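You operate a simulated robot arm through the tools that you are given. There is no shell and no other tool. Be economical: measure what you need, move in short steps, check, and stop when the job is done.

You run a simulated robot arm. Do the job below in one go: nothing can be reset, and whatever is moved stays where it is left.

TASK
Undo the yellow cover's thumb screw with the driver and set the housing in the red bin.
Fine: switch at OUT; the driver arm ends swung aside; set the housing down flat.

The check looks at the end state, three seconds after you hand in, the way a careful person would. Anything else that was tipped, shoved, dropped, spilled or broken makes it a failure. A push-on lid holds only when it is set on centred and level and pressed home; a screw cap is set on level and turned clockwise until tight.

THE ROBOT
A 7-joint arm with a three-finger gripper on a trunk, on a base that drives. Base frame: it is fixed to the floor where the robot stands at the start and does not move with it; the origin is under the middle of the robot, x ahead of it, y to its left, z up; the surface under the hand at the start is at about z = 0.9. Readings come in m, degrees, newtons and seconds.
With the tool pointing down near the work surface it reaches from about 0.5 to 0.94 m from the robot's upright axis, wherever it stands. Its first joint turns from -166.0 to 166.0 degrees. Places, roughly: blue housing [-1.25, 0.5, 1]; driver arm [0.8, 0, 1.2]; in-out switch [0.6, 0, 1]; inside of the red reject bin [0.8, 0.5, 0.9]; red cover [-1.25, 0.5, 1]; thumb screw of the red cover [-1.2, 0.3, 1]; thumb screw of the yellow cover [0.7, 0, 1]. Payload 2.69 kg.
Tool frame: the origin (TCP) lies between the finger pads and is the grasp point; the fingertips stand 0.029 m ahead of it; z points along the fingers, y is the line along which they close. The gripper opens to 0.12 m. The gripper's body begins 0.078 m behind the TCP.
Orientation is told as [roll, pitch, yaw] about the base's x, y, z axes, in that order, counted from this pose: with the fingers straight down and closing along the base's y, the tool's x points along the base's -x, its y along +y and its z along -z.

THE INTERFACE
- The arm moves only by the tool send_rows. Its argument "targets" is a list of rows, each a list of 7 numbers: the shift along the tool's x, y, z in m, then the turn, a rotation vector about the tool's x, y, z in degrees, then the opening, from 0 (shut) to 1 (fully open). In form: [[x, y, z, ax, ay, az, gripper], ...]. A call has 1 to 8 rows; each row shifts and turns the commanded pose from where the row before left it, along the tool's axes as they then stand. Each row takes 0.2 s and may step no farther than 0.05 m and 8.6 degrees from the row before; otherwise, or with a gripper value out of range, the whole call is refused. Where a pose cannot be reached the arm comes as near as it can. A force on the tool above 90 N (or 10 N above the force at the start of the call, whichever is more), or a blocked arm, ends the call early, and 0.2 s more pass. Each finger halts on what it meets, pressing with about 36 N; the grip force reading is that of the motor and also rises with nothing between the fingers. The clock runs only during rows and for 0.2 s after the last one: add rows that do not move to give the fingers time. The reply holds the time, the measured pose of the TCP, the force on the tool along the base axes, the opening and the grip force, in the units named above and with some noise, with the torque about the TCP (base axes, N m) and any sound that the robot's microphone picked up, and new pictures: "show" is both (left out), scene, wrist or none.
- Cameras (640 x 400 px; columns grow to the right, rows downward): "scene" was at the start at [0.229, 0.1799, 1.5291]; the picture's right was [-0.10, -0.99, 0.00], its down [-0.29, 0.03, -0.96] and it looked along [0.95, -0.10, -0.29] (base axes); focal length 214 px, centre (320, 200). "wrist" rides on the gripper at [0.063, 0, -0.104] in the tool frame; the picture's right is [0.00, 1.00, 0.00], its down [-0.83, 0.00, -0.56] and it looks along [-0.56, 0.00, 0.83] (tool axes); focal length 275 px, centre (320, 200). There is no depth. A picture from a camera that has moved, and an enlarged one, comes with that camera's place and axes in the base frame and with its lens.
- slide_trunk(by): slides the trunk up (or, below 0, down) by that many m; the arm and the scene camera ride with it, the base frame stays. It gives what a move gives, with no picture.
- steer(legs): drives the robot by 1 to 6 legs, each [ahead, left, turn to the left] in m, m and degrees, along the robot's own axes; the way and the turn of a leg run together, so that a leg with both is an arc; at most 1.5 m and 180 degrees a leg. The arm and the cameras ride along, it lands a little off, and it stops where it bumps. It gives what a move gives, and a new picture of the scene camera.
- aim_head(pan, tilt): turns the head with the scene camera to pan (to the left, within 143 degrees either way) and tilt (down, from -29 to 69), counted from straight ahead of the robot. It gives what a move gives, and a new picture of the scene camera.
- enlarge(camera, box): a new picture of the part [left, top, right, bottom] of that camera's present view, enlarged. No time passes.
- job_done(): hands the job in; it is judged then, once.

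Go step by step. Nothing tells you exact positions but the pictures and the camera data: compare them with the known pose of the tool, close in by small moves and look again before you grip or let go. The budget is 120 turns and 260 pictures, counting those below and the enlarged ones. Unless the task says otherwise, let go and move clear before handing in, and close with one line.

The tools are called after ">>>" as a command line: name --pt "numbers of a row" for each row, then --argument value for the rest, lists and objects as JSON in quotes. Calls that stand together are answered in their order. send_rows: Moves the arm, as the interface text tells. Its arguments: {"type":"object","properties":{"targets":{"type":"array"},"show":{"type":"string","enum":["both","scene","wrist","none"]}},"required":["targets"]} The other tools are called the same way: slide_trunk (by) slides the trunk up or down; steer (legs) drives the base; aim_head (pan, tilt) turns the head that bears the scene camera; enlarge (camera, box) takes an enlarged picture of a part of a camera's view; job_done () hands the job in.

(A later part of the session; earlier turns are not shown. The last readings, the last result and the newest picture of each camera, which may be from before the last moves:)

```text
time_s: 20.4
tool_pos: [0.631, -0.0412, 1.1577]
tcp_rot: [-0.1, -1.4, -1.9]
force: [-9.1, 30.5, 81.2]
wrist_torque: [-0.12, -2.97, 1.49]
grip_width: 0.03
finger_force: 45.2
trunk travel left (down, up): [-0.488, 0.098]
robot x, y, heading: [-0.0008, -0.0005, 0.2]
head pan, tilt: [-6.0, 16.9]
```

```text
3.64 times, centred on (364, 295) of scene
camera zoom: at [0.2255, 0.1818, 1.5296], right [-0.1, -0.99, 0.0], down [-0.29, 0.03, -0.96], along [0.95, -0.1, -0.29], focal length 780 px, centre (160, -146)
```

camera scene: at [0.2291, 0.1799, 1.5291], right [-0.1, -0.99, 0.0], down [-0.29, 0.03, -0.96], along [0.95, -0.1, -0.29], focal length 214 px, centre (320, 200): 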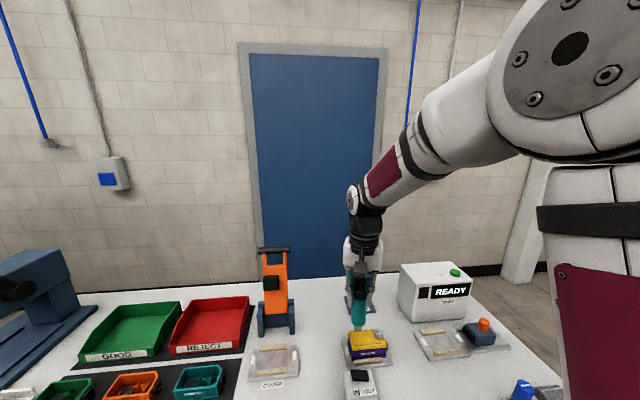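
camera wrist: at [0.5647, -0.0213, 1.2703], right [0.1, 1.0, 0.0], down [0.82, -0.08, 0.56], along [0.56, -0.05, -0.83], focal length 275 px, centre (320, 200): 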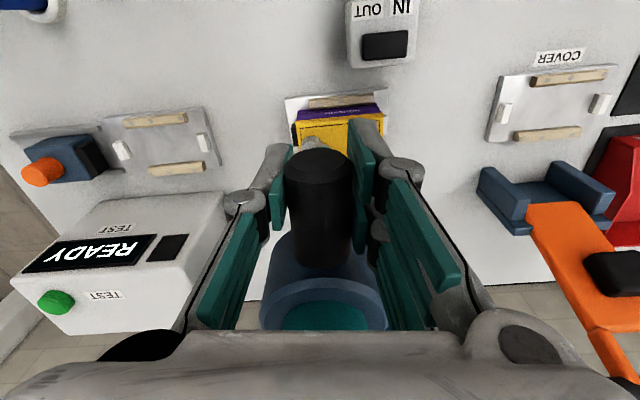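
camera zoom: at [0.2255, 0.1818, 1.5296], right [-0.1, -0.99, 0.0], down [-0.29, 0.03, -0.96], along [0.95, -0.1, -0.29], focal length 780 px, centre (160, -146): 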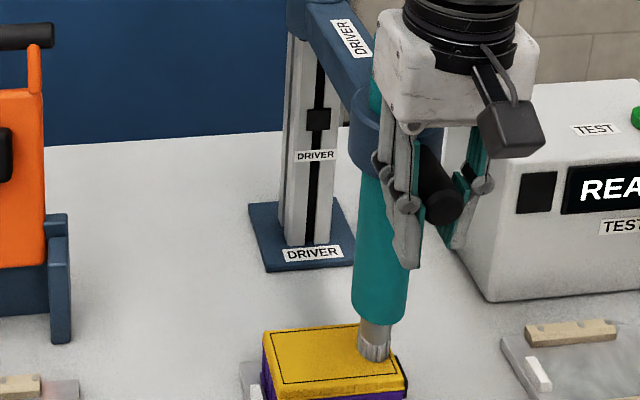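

The bit is now pressing on the knob at about 80 N. I'll hold there for a second and listen.

>>> send_rows --pt "0 0 0 0 0 0 0" --pt "0 0 0 0 0 0 0" --pt "0 0 0 0 0 0 0" --pt "0 0 0 0 0 0 0" --pt "0 0 0 0 0 0 0" --show "none"

>>> enlarge --camera "scene" --box '[364, 318, 396, 342]'

>>> enlarge --camera "wrist" --box '[270, 90, 390, 165]'

```text
time_s: 21.6
tool_pos: [0.6299, -0.0421, 1.159]
tcp_rot: [0.1, -1.4, -1.9]
force: [-11.3, 30.9, 78.7]
wrist_torque: [-0.27, -4.04, 1.62]
grip_width: 0.0295
finger_force: 45.1
trunk travel left (down, up): [-0.488, 0.098]
robot x, y, heading: [-0.0012, -0.0026, 0.1]
head pan, tilt: [-6.0, 16.9]
```

```text
16.00 times, centred on (380, 330) of scene
camera zoom: at [0.2256, 0.1818, 1.5295], right [-0.1, -0.99, 0.0], down [-0.29, 0.03, -0.96], along [0.95, -0.1, -0.29], focal length 3432 px, centre (-640, -1880)
```

zoom: 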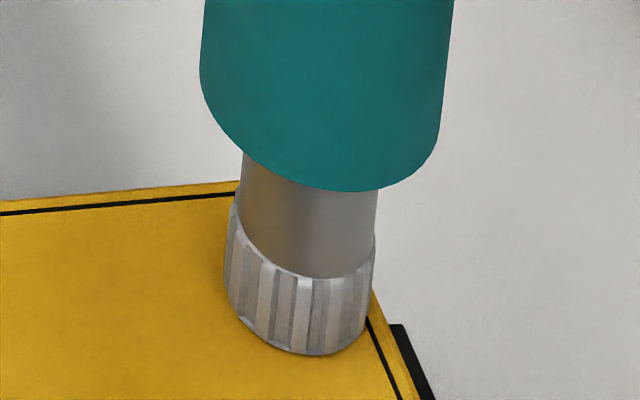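

```text
5.33 times, centred on (330, 128) of wrist
camera zoom: at [0.5636, -0.0413, 1.2612], right [0.03, 1.0, 0.0], down [0.82, -0.02, 0.58], along [0.58, -0.02, -0.82], focal length 1468 px, centre (267, 587)
```

zoom: 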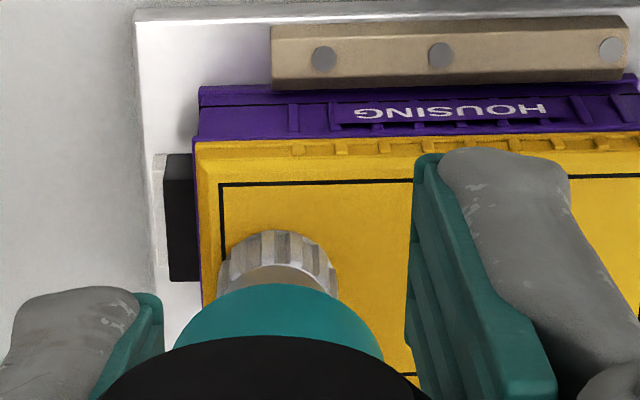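

It is pressing but not turning, and it sits about 1.5 mm too far in -y with some sideways preload. I'll unload, shift +y to relax that, and look.

>>> send_rows --pt "0 0 -0.006 0 0 0 0" --pt "0 0 -0.006 0 0 0 0" --pt "0 0.003 0 0 0 0 0" --pt "0 0 0 0 0 0 0" --show "none"

>>> enlarge --camera "scene" --box '[364, 318, 396, 342]'

```text
time_s: 22.6
tool_pos: [0.63, -0.04, 1.1619]
tcp_rot: [0.0, -0.1, -2.1]
force: [9.8, 11.2, -2.0]
wrist_torque: [0.06, -0.02, 1.4]
grip_width: 0.0268
finger_force: 45.4
trunk travel left (down, up): [-0.488, 0.098]
robot x, y, heading: [0.0044, -0.0007, 0.0]
head pan, tilt: [-6.0, 16.9]
```

```text
16.00 times, centred on (380, 330) of scene
camera zoom: at [0.2298, 0.1803, 1.5287], right [-0.11, -0.99, 0.0], down [-0.29, 0.03, -0.96], along [0.95, -0.1, -0.29], focal length 3432 px, centre (-640, -1880)
```

zoom: 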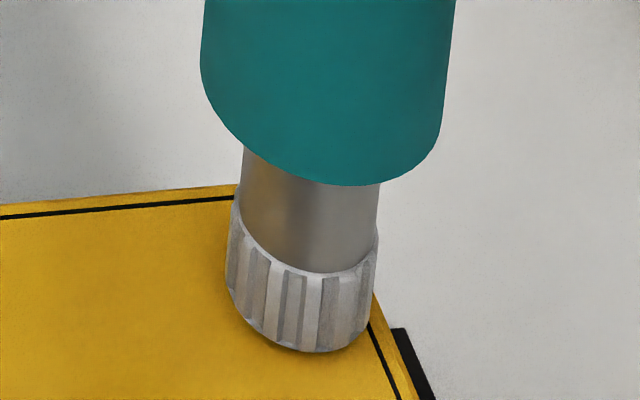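

The driver follows the hand up and down. I'll relax another 1.5 mm in y and press again, holding for longer.

>>> send_rows --pt "0 0.0015 0 0 0 0 0" --pt "0 0 0.004 0 0 0 0" --pt "0 0 0.003 0 0 0 0" --pt "0 0 0 0 0 0 0" --pt "0 0 0 0 0 0 0" --show "none"

>>> enlarge --camera "scene" --box '[364, 318, 396, 342]'

>>> send_rows --pt "0 0 0.002 0 0 0 0" --pt "0 0 0 0 0 0 0" --pt "0 0 0 0 0 0 0" --show "none"

>>> enlarge --camera "scene" --box '[364, 318, 396, 342]'

```text
time_s: 23.8
tool_pos: [0.6297, -0.0395, 1.1614]
tcp_rot: [0.0, -1.1, -2.1]
force: [-8.4, -1.6, 61.7]
wrist_torque: [0.38, -2.85, 0.96]
grip_width: 0.0281
finger_force: 45.0
trunk travel left (down, up): [-0.488, 0.098]
robot x, y, heading: [-0.0003, -0.0017, -0.0]
head pan, tilt: [-6.0, 16.9]
```

```text
16.00 times, centred on (380, 330) of scene
camera zoom: at [0.226, 0.1799, 1.5297], right [-0.1, -0.99, 0.0], down [-0.29, 0.03, -0.96], along [0.95, -0.1, -0.29], focal length 3432 px, centre (-640, -1880)
```

zoom: 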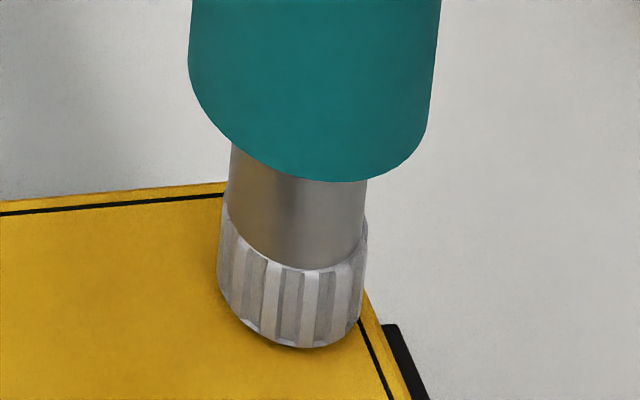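

```text
time_s: 24.6
tool_pos: [0.6305, -0.0392, 1.16]
tcp_rot: [0.0, -1.3, -2.1]
force: [-10.7, 1.5, 79.3]
wrist_torque: [0.56, -2.27, 1.01]
grip_width: 0.0281
finger_force: 45.0
trunk travel left (down, up): [-0.488, 0.098]
robot x, y, heading: [-0.0007, 0.0003, 0.1]
head pan, tilt: [-6.0, 16.9]
```

```text
16.00 times, centred on (380, 330) of scene
camera zoom: at [0.2256, 0.1801, 1.5297], right [-0.1, -0.99, 0.0], down [-0.29, 0.03, -0.96], along [0.95, -0.1, -0.29], focal length 3432 px, centre (-640, -1880)
```

zoom: 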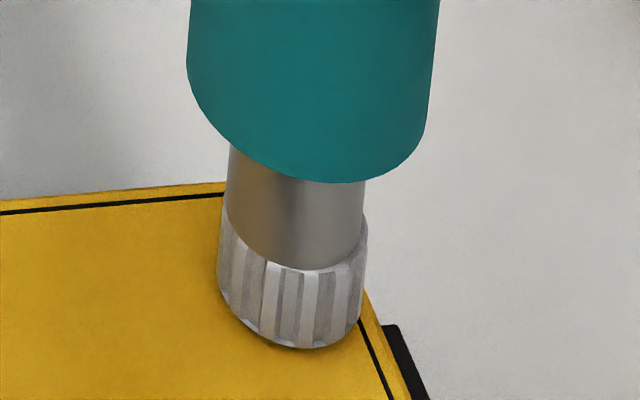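

The flutes seem to have shifted and the bit rides slightly higher, so it may be unscrewing slowly. I'll hold for longer and compare.

>>> send_rows --pt "0 0 0 0 0 0 0" --pt "0 0 0 0 0 0 0" --pt "0 0 0 0 0 0 0" --pt "0 0 0 0 0 0 0" --pt "0 0 0 0 0 0 0" --pt "0 0 0 0 0 0 0" --pt "0 0 0 0 0 0 0" --pt "0 0 0 0 0 0 0" --show "none"

>>> enlarge --camera "scene" --box '[364, 318, 396, 342]'

```text
time_s: 26.4
tool_pos: [0.6312, -0.0388, 1.1598]
tcp_rot: [0.0, -1.3, -2.0]
force: [-12.7, 9.8, 74.9]
wrist_torque: [-0.33, -3.29, 1.59]
grip_width: 0.0269
finger_force: 44.8
trunk travel left (down, up): [-0.488, 0.098]
robot x, y, heading: [-0.0014, 0.0007, -0.0]
head pan, tilt: [-6.0, 16.9]
```

```text
16.00 times, centred on (380, 330) of scene
camera zoom: at [0.2257, 0.1806, 1.5296], right [-0.1, -0.99, 0.0], down [-0.29, 0.03, -0.96], along [0.95, -0.1, -0.29], focal length 3432 px, centre (-640, -1880)
```

zoom: 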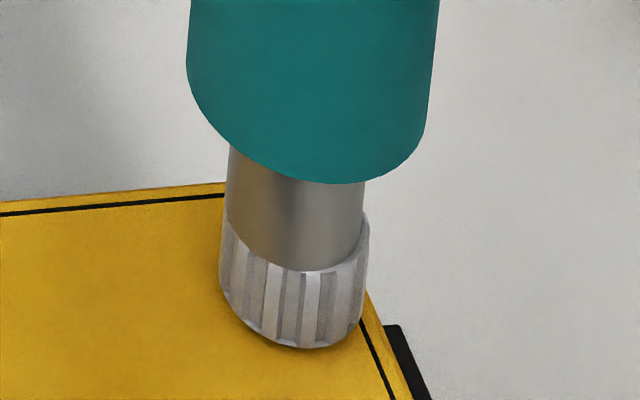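

I can't tell, so I'll lift the bit off the knob to see whether its dot has moved.

>>> send_rows --pt "0 0 -0.006 0 0 0 0" --pt "0 0 -0.006 0 0 0 0" --pt "0 0 -0.005 0 0 0 0" --pt "0 0 0 0 0 0 0" --show "none"

>>> enlarge --camera "scene" --box '[364, 318, 396, 342]'

```text
time_s: 27.4
tool_pos: [0.6282, -0.04, 1.1682]
tcp_rot: [0.0, 0.1, -1.9]
force: [-3.6, 4.4, -32.4]
wrist_torque: [0.08, 0.36, 1.35]
grip_width: 0.0273
finger_force: 44.6
trunk travel left (down, up): [-0.488, 0.098]
robot x, y, heading: [0.0027, -0.0025, 0.0]
head pan, tilt: [-6.0, 16.9]
```

```text
16.00 times, centred on (380, 330) of scene
camera zoom: at [0.23, 0.18, 1.5288], right [-0.1, -0.99, 0.0], down [-0.29, 0.03, -0.96], along [0.95, -0.1, -0.29], focal length 3432 px, centre (-640, -1880)
```

zoom: 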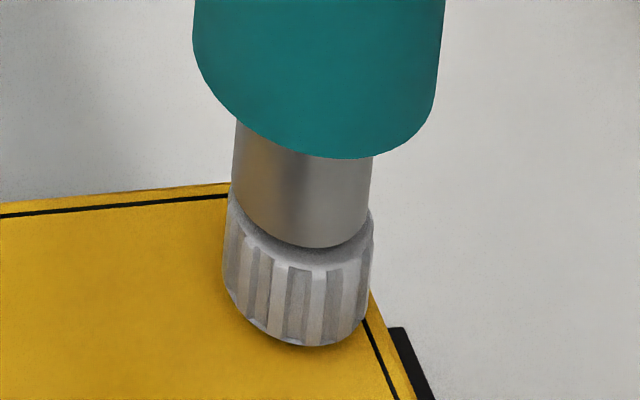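

The knob seems to sit 1.5–2 mm higher than before. I'll swing the driver back to see the knob clearly.

>>> send_rows --pt "0 0 0.003 0 0 0 0" --pt "-0.001 0.0228 0 0 0 5 0" --pt "-0.001 0.0228 0 0 0 5 0" --pt "-0.001 0.0228 0 0 0 5 0" --pt "-0.001 0.0228 0 0 0 5 0" --pt "0 0 0 0 0 0 0" --show "none"

>>> enlarge --camera "scene" --box '[335, 305, 399, 345]'

```text
time_s: 28.8
tool_pos: [0.646, 0.0516, 1.1683]
tcp_rot: [0.2, -0.4, -21.8]
force: [-23.9, 16.0, 2.3]
wrist_torque: [-0.21, -0.08, 1.48]
grip_width: 0.0264
finger_force: 45.6
trunk travel left (down, up): [-0.488, 0.098]
robot x, y, heading: [-0.0001, 0.0, 0.4]
head pan, tilt: [-6.0, 16.9]
```

```text
10.00 times, centred on (367, 325) of scene
camera zoom: at [0.2274, 0.1809, 1.5293], right [-0.1, -0.99, 0.0], down [-0.29, 0.03, -0.96], along [0.95, -0.1, -0.29], focal length 2145 px, centre (-150, -1050)
```

zoom: 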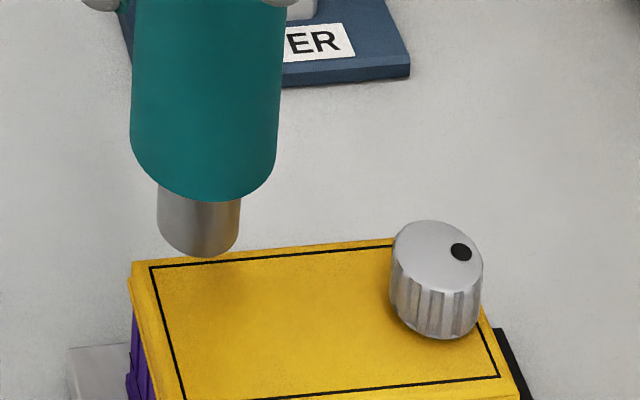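

The dot moved from left to right and the knob rose about 3 mm, so OUT works. I'll swing back over and press again to make sure it is fully undone.

>>> send_rows --pt "0.0015 -0.0228 0 0 0 -5 0" --pt "0.0005 -0.0228 0 0 0 -5 0" --pt "-0.001 -0.0228 0 0 0 -5 0" --pt "-0.001 -0.0228 0 0 0 -5 0" --pt "0 0 0 0 0 0 0" --show "none"

>>> enlarge --camera "scene" --box '[364, 318, 396, 342]'

```text
time_s: 30.0
tool_pos: [0.6286, -0.0385, 1.1689]
tcp_rot: [0.0, -0.8, -2.0]
force: [20.6, 2.0, 10.8]
wrist_torque: [0.11, -0.13, 1.11]
grip_width: 0.0266
finger_force: 44.8
trunk travel left (down, up): [-0.488, 0.098]
robot x, y, heading: [-0.0016, -0.0015, -0.0]
head pan, tilt: [-6.0, 16.9]
```

```text
16.00 times, centred on (380, 330) of scene
camera zoom: at [0.23, 0.18, 1.5289], right [-0.1, -0.99, 0.0], down [-0.29, 0.03, -0.96], along [0.95, -0.1, -0.29], focal length 3432 px, centre (-640, -1880)
```

zoom: 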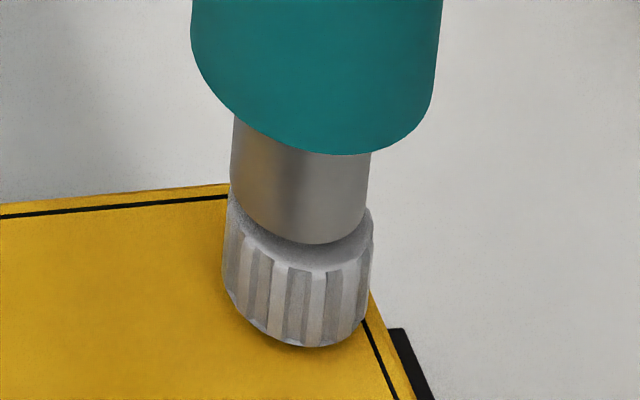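

Aligned again. Pressing down and holding.

>>> send_rows --pt "-0.0015 -0.0005 0.004 0 0 0 0" --pt "0 0 0.004 0 0 0 0" --pt "0 0 0.003 0 0 0 0" --pt "0 0 0.002 0 0 0 0" --pt "0 0 0 0 0 0 0" --pt "0 0 0 0 0 0 0" --pt "0 0 0 0 0 0 0" --pt "0 0 0 0 0 0 0" --show "none"

>>> enlarge --camera "scene" --box '[364, 318, 396, 342]'

>>> send_rows --pt "0 0 0.001 0 0 0 0" --pt "0 0 0 0 0 0 0" --pt "0 0 0 0 0 0 0" --pt "0 0 0 0 0 0 0" --pt "0 0 0 0 0 0 0" --pt "0 0 0 0 0 0 0" --pt "0 0 0 0 0 0 0" --pt "0 0 0 0 0 0 0" --show "none"

>>> enlarge --camera "scene" --box '[364, 318, 396, 342]'

```text
time_s: 31.8
tool_pos: [0.626, -0.0387, 1.1532]
tcp_rot: [0.0, 0.1, -2.0]
force: [-7.3, 1.3, -35.6]
wrist_torque: [-0.02, 0.35, 0.52]
grip_width: 0.0313
finger_force: 44.7
trunk travel left (down, up): [-0.488, 0.098]
robot x, y, heading: [-0.001, -0.0003, 0.3]
head pan, tilt: [-6.0, 16.9]
```

```text
16.00 times, centred on (380, 330) of scene
camera zoom: at [0.2297, 0.1798, 1.5289], right [-0.1, -0.99, 0.0], down [-0.29, 0.03, -0.96], along [0.95, -0.1, -0.29], focal length 3432 px, centre (-640, -1880)
```

zoom: 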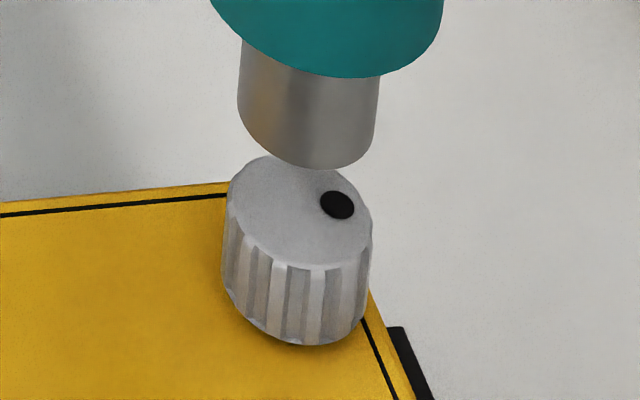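

```text
time_s: 33.6
tool_pos: [0.6263, -0.0374, 1.1524]
tcp_rot: [0.1, -0.3, -1.9]
force: [-14.5, 3.0, -26.1]
wrist_torque: [0.01, -0.56, 0.97]
grip_width: 0.0309
finger_force: 45.3
trunk travel left (down, up): [-0.488, 0.098]
robot x, y, heading: [0.0039, -0.001, 0.1]
head pan, tilt: [-6.0, 16.9]
```

```text
16.00 times, centred on (380, 330) of scene
camera zoom: at [0.229, 0.18, 1.5291], right [-0.1, -0.99, 0.0], down [-0.29, 0.03, -0.96], along [0.95, -0.1, -0.29], focal length 3432 px, centre (-640, -1880)
```

zoom: 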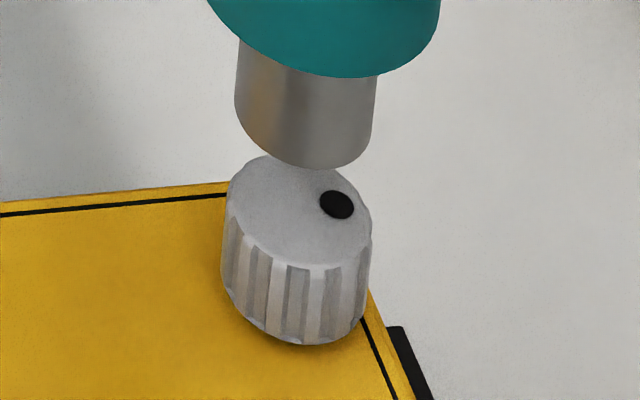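

The fingers slipped down on the round handle and the driver popped up. Pressing on the flat top of the driver with shut fingertips should be more solid. I'll open and see where the driver rests.

>>> send_rows --pt "0 0 0 0 0 0 0.3" --pt "0 0 0 0 0 0 0.6" --pt "0 0 0 0 0 0 1" --pt "0 0 0 0 0 0 1" --show "both"

>>> enlarge --camera "scene" --box '[316, 235, 412, 345]'

```text
time_s: 34.6
tool_pos: [0.6261, -0.0386, 1.1552]
tcp_rot: [0.1, -0.4, -2.0]
force: [-6.2, -2.2, 3.3]
wrist_torque: [0.17, -0.69, -0.09]
grip_width: 0.1199
finger_force: 0.0
trunk travel left (down, up): [-0.488, 0.098]
robot x, y, heading: [-0.0009, -0.0036, -0.0]
head pan, tilt: [-6.0, 16.9]
camera scene: at [0.2285, 0.1798, 1.5292], right [-0.1, -0.99, 0.0], down [-0.29, 0.03, -0.96], along [0.95, -0.1, -0.29], focal length 214 px, centre (320, 200)
camera wrist: at [0.562, -0.0384, 1.2584], right [0.03, 1.0, 0.0], down [0.83, -0.03, 0.56], along [0.56, -0.02, -0.83], focal length 275 px, centre (320, 200)
```

scene: 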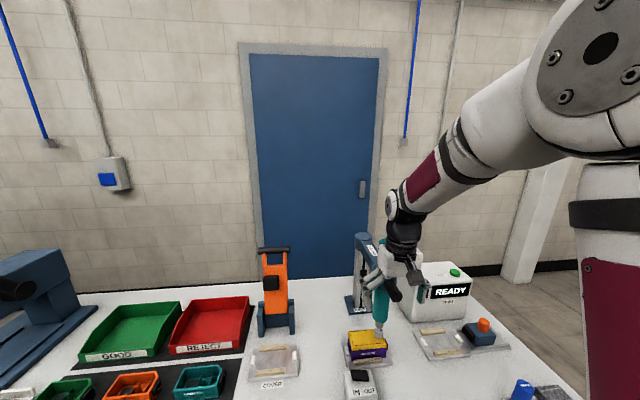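
wrist: 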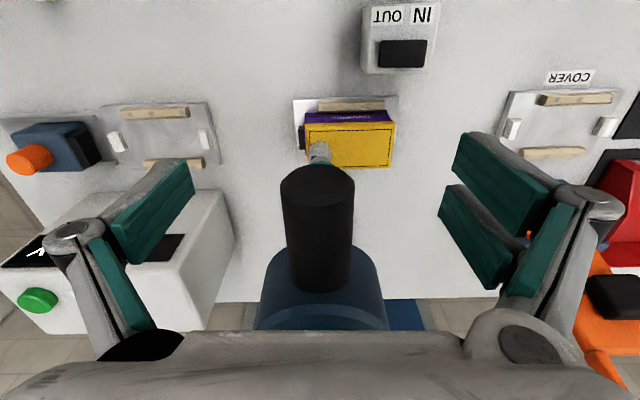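

```text
3.64 times, centred on (364, 290) of scene
camera zoom: at [0.2285, 0.1798, 1.5292], right [-0.1, -0.99, 0.0], down [-0.29, 0.03, -0.96], along [0.95, -0.1, -0.29], focal length 780 px, centre (160, -127)
```

zoom: 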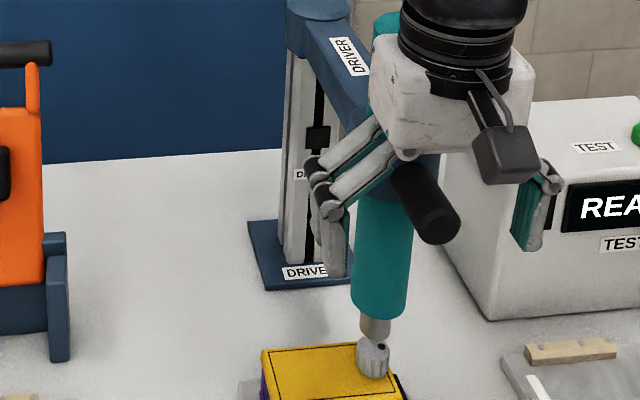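

The driver rests well up again over the knob. I'll rise clear and look down at the driver top to position the shut fingertips.

>>> send_rows --pt "0.003 0 -0.04 0 0 0 1" --pt "0 0 -0.045 0 0 0 1" --pt "0 0 -0.045 0 0 0 1" --pt "0 0 -0.045 0 0 0 1" --pt "0 0 -0.045 0 0 0 1" --pt "0 0 0 0 0 0 1" --show "both"

>>> enlarge --camera "scene" --box '[316, 235, 412, 345]'

```text
time_s: 36.0
tool_pos: [0.6226, -0.0375, 1.3744]
tcp_rot: [0.2, -0.4, -2.0]
force: [-0.2, -0.8, 0.1]
wrist_torque: [0.03, -0.03, 0.01]
grip_width: 0.1201
finger_force: 0.1
trunk travel left (down, up): [-0.488, 0.098]
robot x, y, heading: [-0.0025, -0.0031, -0.1]
head pan, tilt: [-6.0, 16.9]
camera scene: at [0.2289, 0.1799, 1.5291], right [-0.1, -0.99, 0.0], down [-0.29, 0.03, -0.96], along [0.95, -0.1, -0.29], focal length 214 px, centre (320, 200)
camera wrist: at [0.5572, -0.0377, 1.4791], right [0.03, 1.0, 0.0], down [0.83, -0.03, 0.56], along [0.56, -0.02, -0.83], focal length 275 px, centre (320, 200)
```

scene: 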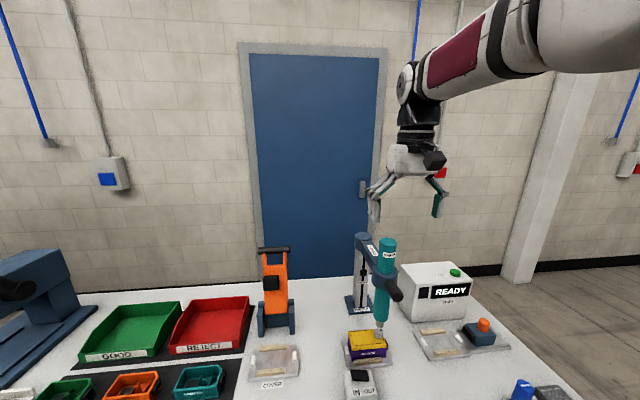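
wrist: 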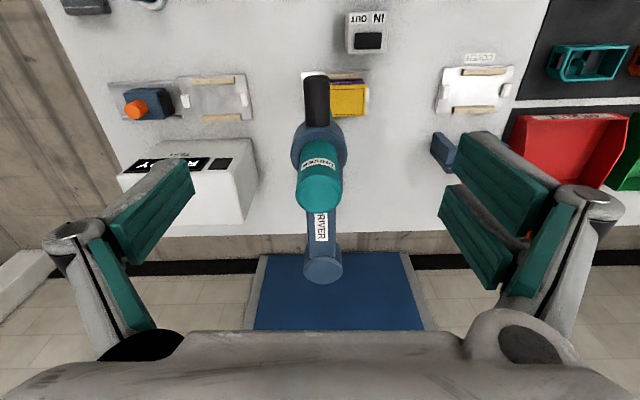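

```text
3.64 times, centred on (364, 290) of scene
camera zoom: at [0.2289, 0.1799, 1.5291], right [-0.1, -0.99, 0.0], down [-0.29, 0.03, -0.96], along [0.95, -0.1, -0.29], focal length 780 px, centre (160, -127)
```

zoom: 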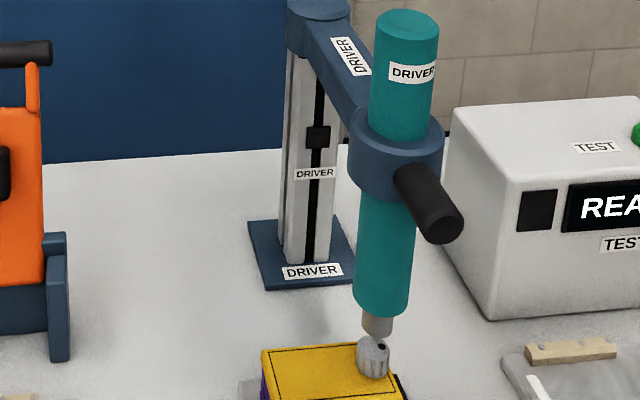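

The driver top is at about (0.698, -0.043, 1.263). I'll close the fingers and come to just above its centre.

>>> send_rows --pt "-0.026 -0.001 0 0 0 0 0.4" --pt "-0.025 -0.001 0 0 0 0 0" --pt "-0.0245 -0.001 0 0 0 0 0" --pt "0 0 0.03 0 0 0 0" --pt "0 0 0.035 0 0 0 0" --pt "0 0 0 0 0 0 0" --show "wrist"

>>> enlarge --camera "scene" --box '[340, 195, 420, 265]'

```text
time_s: 37.4
tool_pos: [0.6988, -0.0444, 1.3088]
tcp_rot: [0.0, -0.5, -2.0]
force: [0.0, -0.5, -0.9]
wrist_torque: [0.0, 0.0, -0.03]
grip_width: 0.0
finger_force: 28.7
trunk travel left (down, up): [-0.488, 0.098]
robot x, y, heading: [0.0029, 0.0005, -0.1]
head pan, tilt: [-6.0, 16.9]
camera wrist: at [0.633, -0.0434, 1.4133], right [0.03, 1.0, 0.0], down [0.83, -0.03, 0.56], along [0.56, -0.02, -0.83], focal length 275 px, centre (320, 200)
```

wrist: 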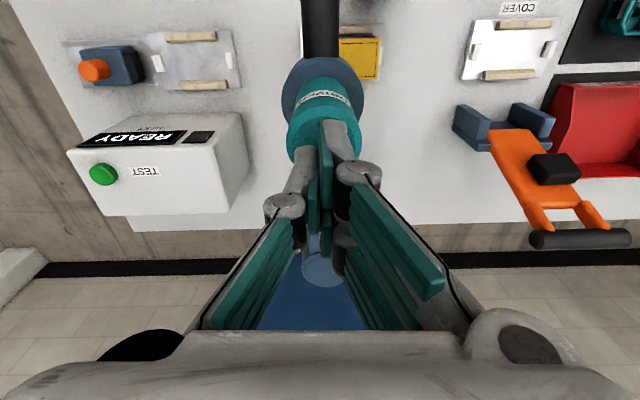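

```text
5.71 times, centred on (380, 230) of scene
camera zoom: at [0.2289, 0.1799, 1.5291], right [-0.1, -0.99, 0.0], down [-0.29, 0.03, -0.96], along [0.95, -0.1, -0.29], focal length 1226 px, centre (-23, 29)
```

zoom: 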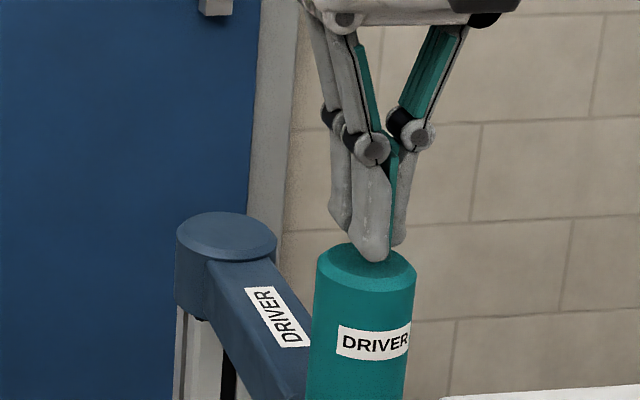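

The fingertips are right above the driver's top. I'll press down until contact.

>>> send_rows --pt "0 0.001 0.008 0 0 0 0" --pt "0 0 0.008 0 0 0 0" --pt "0 0 0.006 0 0 0 0" --pt "0 0 0.006 0 0 0 0" --pt "0 0 0.005 0 0 0 0" --pt "0 0 0 0 0 0 0" --show "none"

>>> enlarge --camera "scene" --box '[340, 230, 420, 340]'

```text
time_s: 38.8
tool_pos: [0.698, -0.0417, 1.2769]
tcp_rot: [0.0, -0.5, -2.0]
force: [0.0, -0.4, 19.2]
wrist_torque: [0.04, 0.36, -0.02]
grip_width: 0.0061
finger_force: 28.6
trunk travel left (down, up): [-0.488, 0.098]
robot x, y, heading: [-0.0042, 0.0023, -0.0]
head pan, tilt: [-6.0, 16.9]
```

```text
3.64 times, centred on (380, 285) of scene
camera zoom: at [0.2281, 0.1799, 1.5293], right [-0.1, -0.99, 0.0], down [-0.29, 0.03, -0.96], along [0.95, -0.1, -0.29], focal length 780 px, centre (102, -109)
```

zoom: 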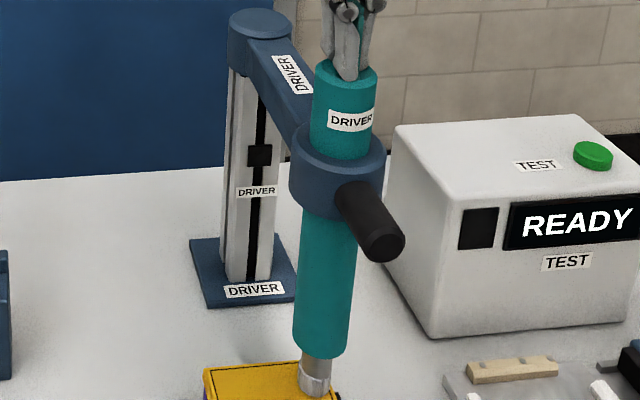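

It moves under about 19 N (a spring). I'll keep pushing until the bit bears firmly on the knob and hold.

>>> send_rows --pt "0 0 0.004 0 0 0 0" --pt "0 0 0.003 0 0 0 0" --pt "0 0 0.002 0 0 0 0" --pt "0 0 0 0 0 0 0" --show "none"

>>> enlarge --camera "scene" --box '[364, 314, 396, 338]'

```text
time_s: 39.8
tool_pos: [0.6975, -0.041, 1.2761]
tcp_rot: [-0.1, -1.5, -2.0]
force: [-6.5, 1.0, 83.0]
wrist_torque: [0.28, 1.63, -0.25]
grip_width: 0.0061
finger_force: 28.5
trunk travel left (down, up): [-0.488, 0.098]
robot x, y, heading: [-0.001, -0.0011, -0.1]
head pan, tilt: [-6.0, 16.9]
```

```text
16.00 times, centred on (380, 326) of scene
camera zoom: at [0.2256, 0.1801, 1.5298], right [-0.1, -0.99, 0.0], down [-0.29, 0.03, -0.96], along [0.95, -0.1, -0.29], focal length 3432 px, centre (-640, -1816)
```

zoom: 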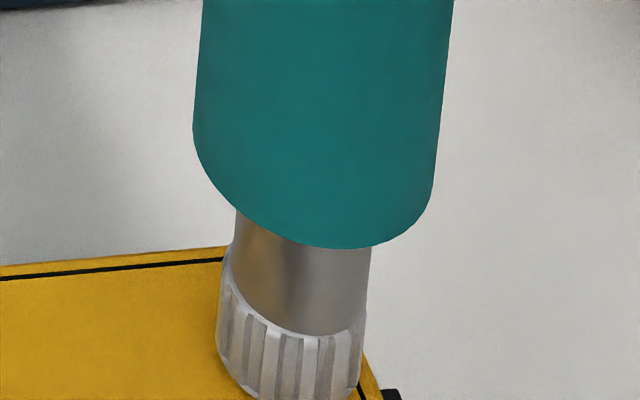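

>>> send_rows --pt "0 0 0 0 0 0 0" --pt "0 0 0 0 0 0 0" --pt "0 0 0 0 0 0 0" --pt "0 0 0 0 0 0 0" --pt "0 0 0 0 0 0 0" --pt "0 0 0 0 0 0 0" --show "none"

>>> enlarge --camera "scene" --box '[364, 318, 396, 342]'

>>> send_rows --pt "0 0 0 0 0 0 0" --pt "0 0 0 0 0 0 0" --pt "0 0 0 0 0 0 0" --pt "0 0 0 0 0 0 0" --show "none"

>>> enlarge --camera "scene" --box '[364, 318, 396, 342]'

```text
time_s: 41.2
tool_pos: [0.6981, -0.0422, 1.2746]
tcp_rot: [0.0, -1.5, -1.9]
force: [-9.0, 1.6, 82.4]
wrist_torque: [0.28, 1.7, 0.03]
grip_width: 0.0057
finger_force: 28.6
trunk travel left (down, up): [-0.488, 0.098]
robot x, y, heading: [-0.0031, -0.0002, 0.1]
head pan, tilt: [-6.0, 16.9]
```

```text
16.00 times, centred on (380, 330) of scene
camera zoom: at [0.2255, 0.1802, 1.5297], right [-0.1, -0.99, 0.0], down [-0.29, 0.03, -0.96], along [0.95, -0.1, -0.29], focal length 3432 px, centre (-640, -1880)
```

zoom: 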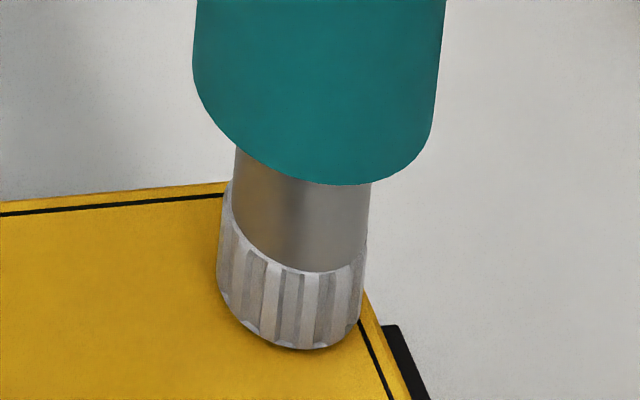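

```text
time_s: 42.2
tool_pos: [0.6977, -0.042, 1.2757]
tcp_rot: [-0.1, -1.5, -2.0]
force: [-8.7, 4.6, 84.0]
wrist_torque: [0.34, 1.71, -0.08]
grip_width: 0.0059
finger_force: 29.0
trunk travel left (down, up): [-0.488, 0.098]
robot x, y, heading: [0.001, -0.001, -0.0]
head pan, tilt: [-6.0, 16.9]
```

```text
16.00 times, centred on (380, 330) of scene
camera zoom: at [0.2256, 0.1803, 1.5297], right [-0.1, -0.99, 0.0], down [-0.29, 0.03, -0.96], along [0.95, -0.1, -0.29], focal length 3432 px, centre (-640, -1880)
```

zoom: 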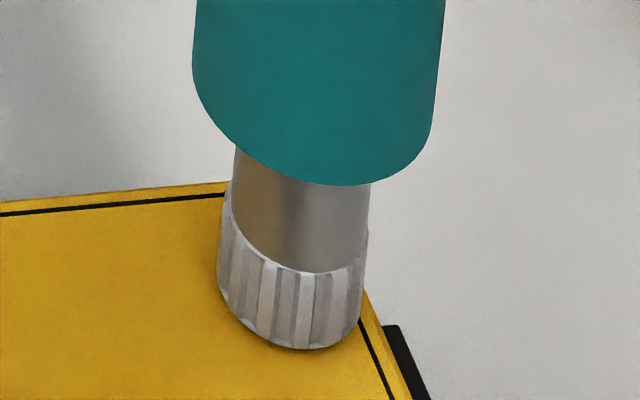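

The height no longer changes. I'll lift to see the dot and knob height.

>>> send_rows --pt "0 0 -0.008 0 0 0 0" --pt "0 0 -0.01 0 0 0 0" --pt "0 0 -0.02 0 0 0 0" --pt "0 0 -0.02 0 0 0 0" --pt "0 0 0 0 0 0 0" --show "none"

>>> enlarge --camera "scene" --box '[364, 318, 396, 342]'

```text
time_s: 43.4
tool_pos: [0.6986, -0.0429, 1.3259]
tcp_rot: [0.1, -0.4, -2.0]
force: [0.5, 0.2, -0.2]
wrist_torque: [0.01, 0.03, -0.01]
grip_width: 0.0001
finger_force: 28.7
trunk travel left (down, up): [-0.488, 0.098]
robot x, y, heading: [-0.0029, -0.0003, -0.1]
head pan, tilt: [-6.0, 16.9]
```

```text
16.00 times, centred on (380, 330) of scene
camera zoom: at [0.229, 0.1798, 1.5291], right [-0.1, -0.99, 0.0], down [-0.29, 0.03, -0.96], along [0.95, -0.1, -0.29], focal length 3432 px, centre (-640, -1880)
```

zoom: 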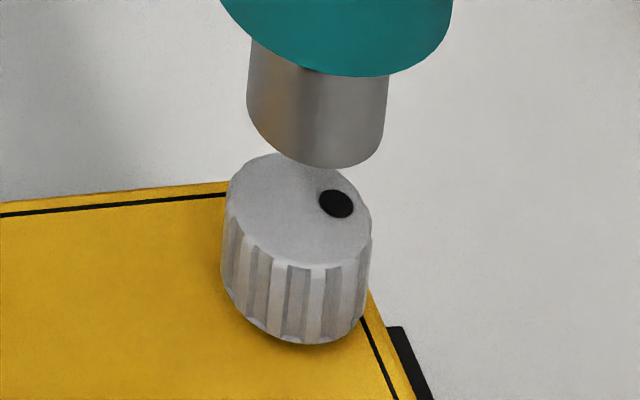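

The dot and height are the same after another full press, so the screw is at the end of its travel and undone. Now I'll straddle the handle loosely with the fingers to swing the driver back aside.

>>> send_rows --pt "0.035 0.003 -0.005 0 0 0 0.3" --pt "0.034 0.001 0 0 0 0 0.6" --pt "0 0 0.04 0 0 0 0.6" --pt "0 0 0.04 0 0 0 0.6" --pt "0 0 0.04 0 0 0 0.6" --pt "0 0 0.034 0 0 0 0.6" --pt "0 0 0 0 0 0 0.4" --pt "0 0 0 0 0 0 0.4" --show "both"

>>> enlarge --camera "scene" --box '[316, 235, 412, 345]'

```text
time_s: 45.2
tool_pos: [0.6302, -0.0379, 1.1764]
tcp_rot: [0.1, -0.3, -2.0]
force: [0.1, 0.3, 3.2]
wrist_torque: [-0.08, -0.07, 0.03]
grip_width: 0.048
finger_force: 0.0
trunk travel left (down, up): [-0.488, 0.098]
robot x, y, heading: [0.0007, 0.0033, 0.2]
head pan, tilt: [-6.0, 16.9]
camera scene: at [0.2288, 0.1799, 1.5291], right [-0.1, -0.99, 0.0], down [-0.29, 0.03, -0.96], along [0.95, -0.1, -0.29], focal length 214 px, centre (320, 200)
camera wrist: at [0.5652, -0.0375, 1.2799], right [0.03, 1.0, 0.0], down [0.83, -0.03, 0.56], along [0.56, -0.02, -0.83], focal length 275 px, centre (320, 200)
```

scene: 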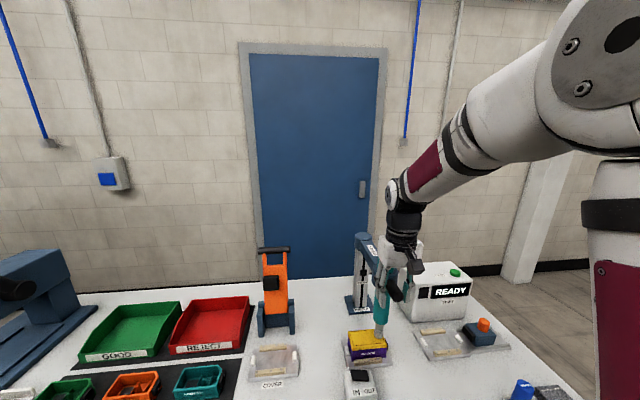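
wrist: 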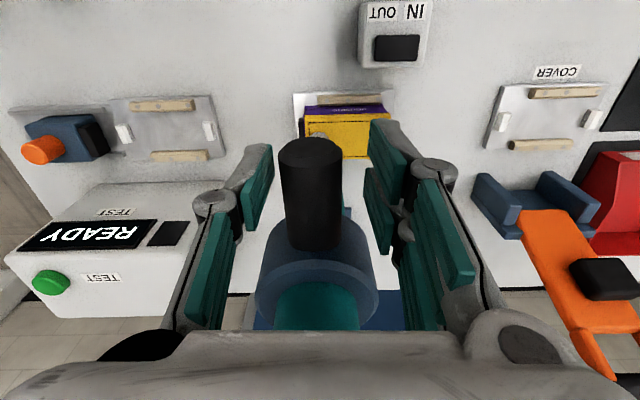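

```text
3.64 times, centred on (364, 290) of scene
camera zoom: at [0.2288, 0.1799, 1.5291], right [-0.1, -0.99, 0.0], down [-0.29, 0.03, -0.96], along [0.95, -0.1, -0.29], focal length 780 px, centre (160, -127)
```

zoom: 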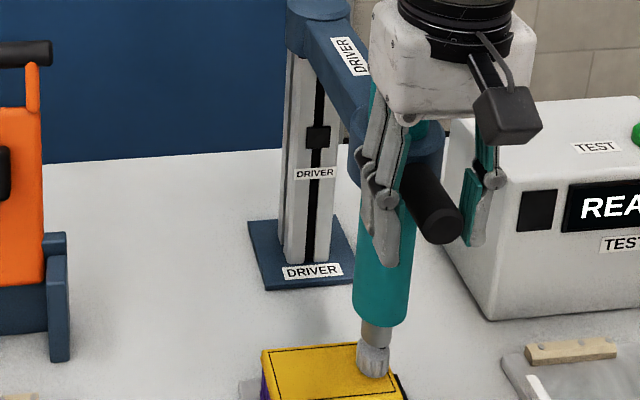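

The palm is nudging the driver's top down a bit. I'll go 10 mm outward and 12 mm up, then start swinging back.

>>> send_rows --pt "0.01 -0.003 -0.012 0 0 0 0.4" --pt "-0.001 0.0237 0 0 0 5 0.4" --pt "-0.001 0.0237 0 0 0 5 0.4" --pt "-0.001 0.0237 0 0 0 5 0.4" --pt "0 0 0 0 0 0 0.4" --show "both"

>>> enlarge --camera "scene" --box '[316, 235, 412, 345]'

```text
time_s: 46.4
tool_pos: [0.6318, 0.0305, 1.1868]
tcp_rot: [0.2, -0.4, -16.9]
force: [0.7, -0.9, -0.2]
wrist_torque: [0.01, -0.01, 0.01]
grip_width: 0.0481
finger_force: 0.1
trunk travel left (down, up): [-0.488, 0.098]
robot x, y, heading: [-0.0016, 0.0051, 0.2]
head pan, tilt: [-6.0, 16.9]
camera scene: at [0.2289, 0.1798, 1.5291], right [-0.1, -0.99, 0.0], down [-0.29, 0.03, -0.96], along [0.95, -0.1, -0.29], focal length 214 px, centre (320, 200)
camera wrist: at [0.5694, 0.0472, 1.2928], right [0.29, 0.96, 0.0], down [0.79, -0.24, 0.56], along [0.54, -0.16, -0.83], focal length 275 px, centre (320, 200)
```

scene: 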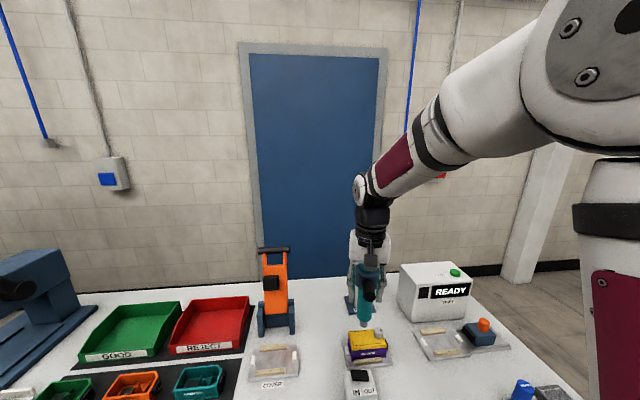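
wrist: 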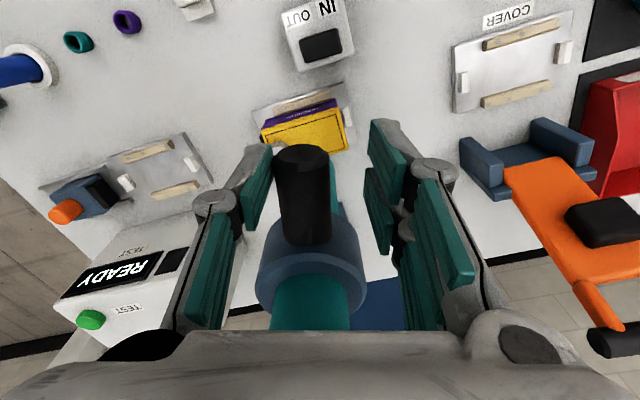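

```text
3.64 times, centred on (364, 290) of scene
camera zoom: at [0.2289, 0.1798, 1.5291], right [-0.1, -0.99, 0.0], down [-0.29, 0.03, -0.96], along [0.95, -0.1, -0.29], focal length 780 px, centre (160, -127)
```

zoom: 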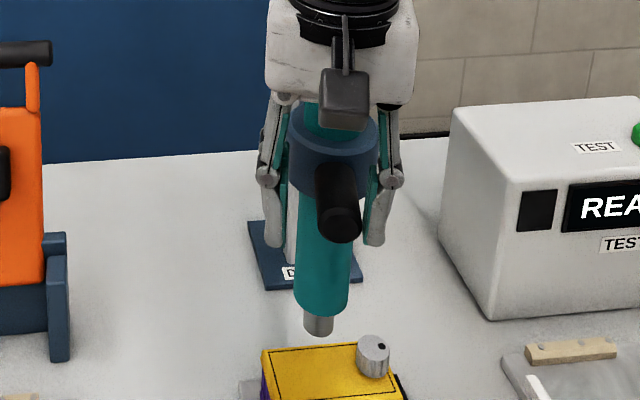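

The driver follows freely. I'll continue the swing aside.

>>> send_rows --pt "-0.001 0.0237 0 0 0 5 0.4" --pt "-0.001 0.0237 0 0 0 5 0.4" --pt "-0.001 0.0237 0 0 0 5 0.4" --pt "-0.001 0.0237 0 0 0 5 0.4" --pt "-0.001 0.0237 0 0 0 5 0.4" --pt "-0.001 0.0237 0 0 0 5 0.4" --pt "-0.001 0.0237 0 0 0 5 0.4" --pt "0 0 0 0 0 0 0.4" --show "both"

```text
time_s: 48.2
tool_pos: [0.7256, 0.166, 1.1892]
tcp_rot: [0.3, -0.1, -52.2]
force: [-4.4, -3.4, -0.9]
wrist_torque: [-0.04, 0.08, 0.05]
grip_width: 0.051
finger_force: 2.2
trunk travel left (down, up): [-0.488, 0.098]
robot x, y, heading: [-0.0002, -0.0005, 0.2]
head pan, tilt: [-6.0, 16.9]
camera scene: at [0.2287, 0.1797, 1.5292], right [-0.1, -0.99, 0.0], down [-0.29, 0.03, -0.96], along [0.95, -0.1, -0.29], focal length 214 px, centre (320, 200)
camera wrist: at [0.6841, 0.2135, 1.2938], right [0.79, 0.62, 0.01], down [0.51, -0.65, 0.56], along [0.35, -0.44, -0.83], focal length 275 px, centre (320, 200)
```

scene: 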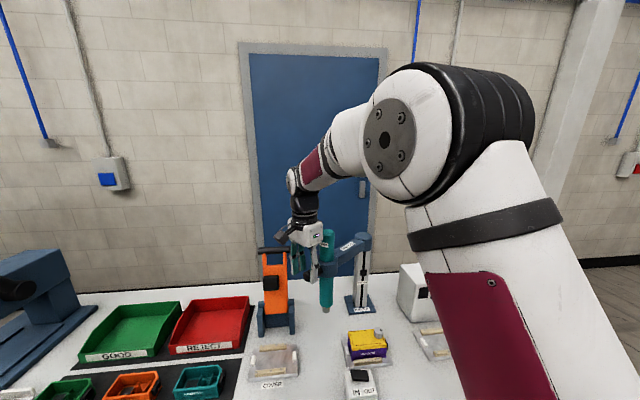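
wrist: 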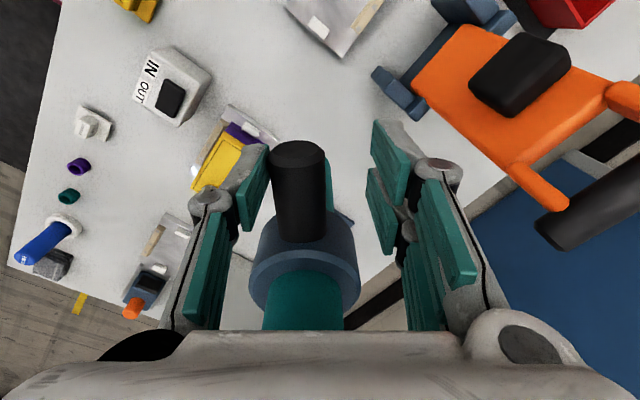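

The driver is back at its original side position, against its stop. I'll rise off the handle and move to view the housing from above.

>>> send_rows --pt "0.004 -0.003 -0.02 0 0 0 0.5" --pt "0 0 -0.045 0 0 0 0.6" --pt "0 0 -0.045 0 0 0 0.6" --pt "0 0 -0.03 0 0 -8.5 0.6" --pt "0 -0.04 0 0 0 -8.5 1" --pt "0 -0.045 0 0 0 -8.5 1" --pt "0 -0.045 0 0 0 -8.5 1" --pt "0 -0.045 0 0 0 -8.5 1" --show "none"

>>> send_rows --pt "0 -0.02 0 0 0 -8.5 1" --pt "0 0 0 0 0 0 1" --show "both"

```text
time_s: 50.0
tool_pos: [0.6324, 0.0188, 1.3282]
tcp_rot: [0.1, -0.4, -9.4]
force: [-0.1, 1.0, -0.3]
wrist_torque: [-0.07, 0.01, 0.03]
grip_width: 0.12
finger_force: 0.0
trunk travel left (down, up): [-0.488, 0.098]
robot x, y, heading: [0.0026, 0.0003, 0.2]
head pan, tilt: [-6.0, 16.9]
```

```text
time_s: 50.6
tool_pos: [0.6286, -0.0022, 1.3284]
tcp_rot: [0.0, -0.4, -1.1]
force: [0.1, -0.3, 0.3]
wrist_torque: [-0.02, 0.0, -0.01]
grip_width: 0.1203
finger_force: 0.1
trunk travel left (down, up): [-0.488, 0.098]
robot x, y, heading: [-0.0044, 0.0013, 0.0]
head pan, tilt: [-6.0, 16.9]
camera scene: at [0.2289, 0.1799, 1.5291], right [-0.1, -0.99, 0.0], down [-0.29, 0.03, -0.96], along [0.95, -0.1, -0.29], focal length 214 px, centre (320, 200)
camera wrist: at [0.5636, -0.0027, 1.4322], right [0.01, 1.0, 0.0], down [0.83, -0.01, 0.56], along [0.56, -0.01, -0.83], focal length 275 px, centre (320, 200)
```

scene: 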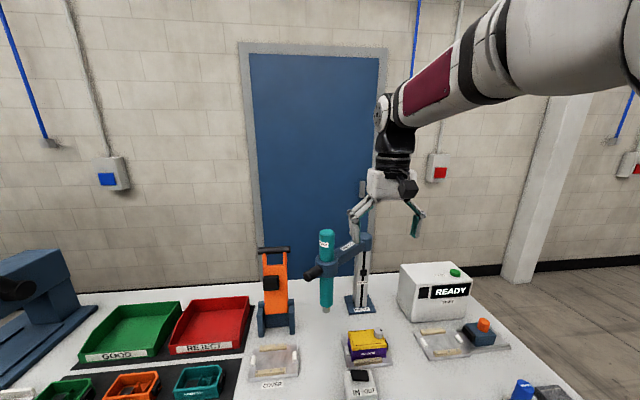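
wrist: 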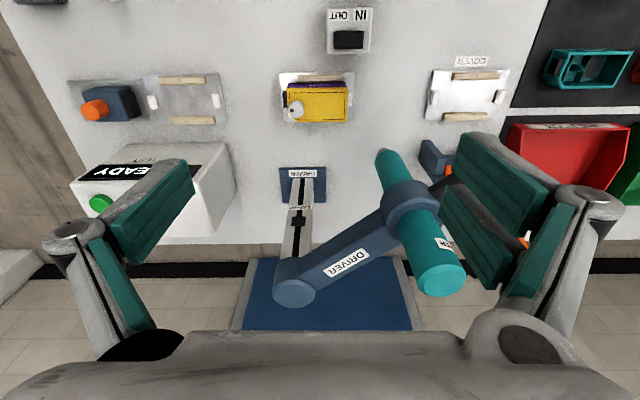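

The driver is aside and the switch is at OUT. Now I'll inspect the housing, its nest and the bin for the pick and place.

>>> enlarge --camera "scene" --box '[330, 315, 410, 365]'

>>> enlarge --camera "wrist" --box '[270, 65, 366, 125]'

>>> enlarge --camera "scene" --box '[70, 270, 310, 400]'

```text
8.00 times, centred on (370, 340) of scene
camera zoom: at [0.2289, 0.1799, 1.5291], right [-0.1, -0.99, 0.0], down [-0.29, 0.03, -0.96], along [0.95, -0.1, -0.29], focal length 1716 px, centre (-80, -920)
```

zoom: 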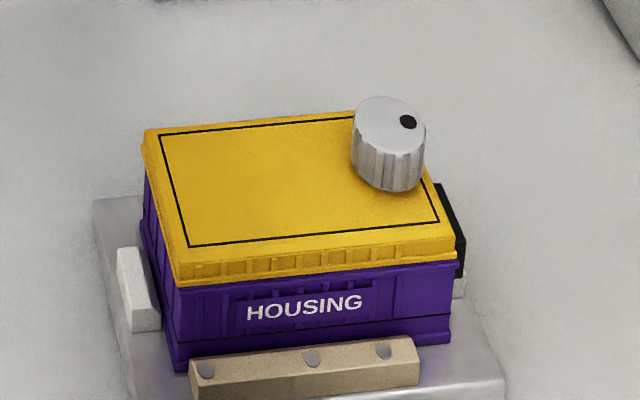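

```text
6.67 times, centred on (318, 95) of wrist
camera zoom: at [0.5636, -0.0027, 1.4322], right [0.01, 1.0, 0.0], down [0.83, -0.01, 0.56], along [0.56, -0.01, -0.83], focal length 1835 px, centre (333, 900)
```

zoom: 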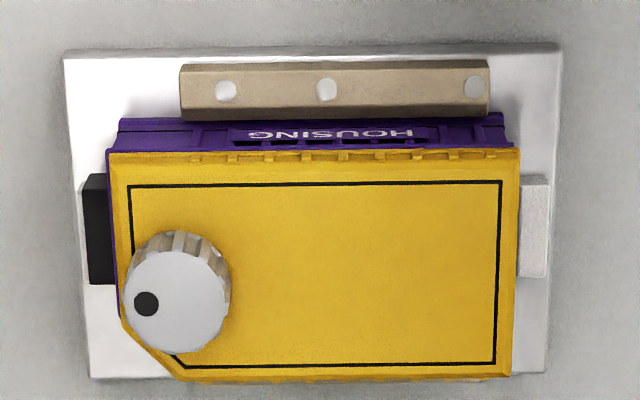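

```text
2.67 times, centred on (190, 335) of scene
camera zoom: at [0.2289, 0.1799, 1.5291], right [-0.1, -0.99, 0.0], down [-0.29, 0.03, -0.96], along [0.95, -0.1, -0.29], focal length 572 px, centre (667, -160)
```

zoom: 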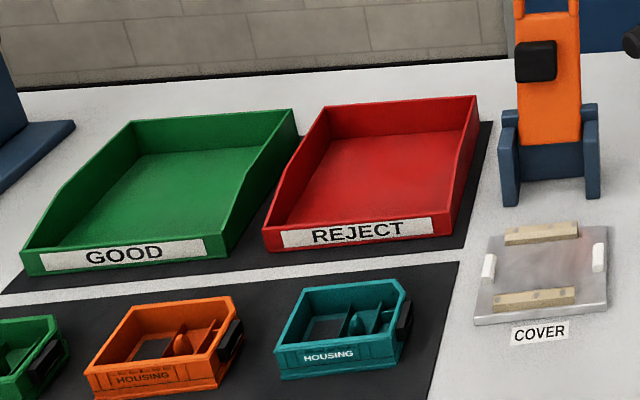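

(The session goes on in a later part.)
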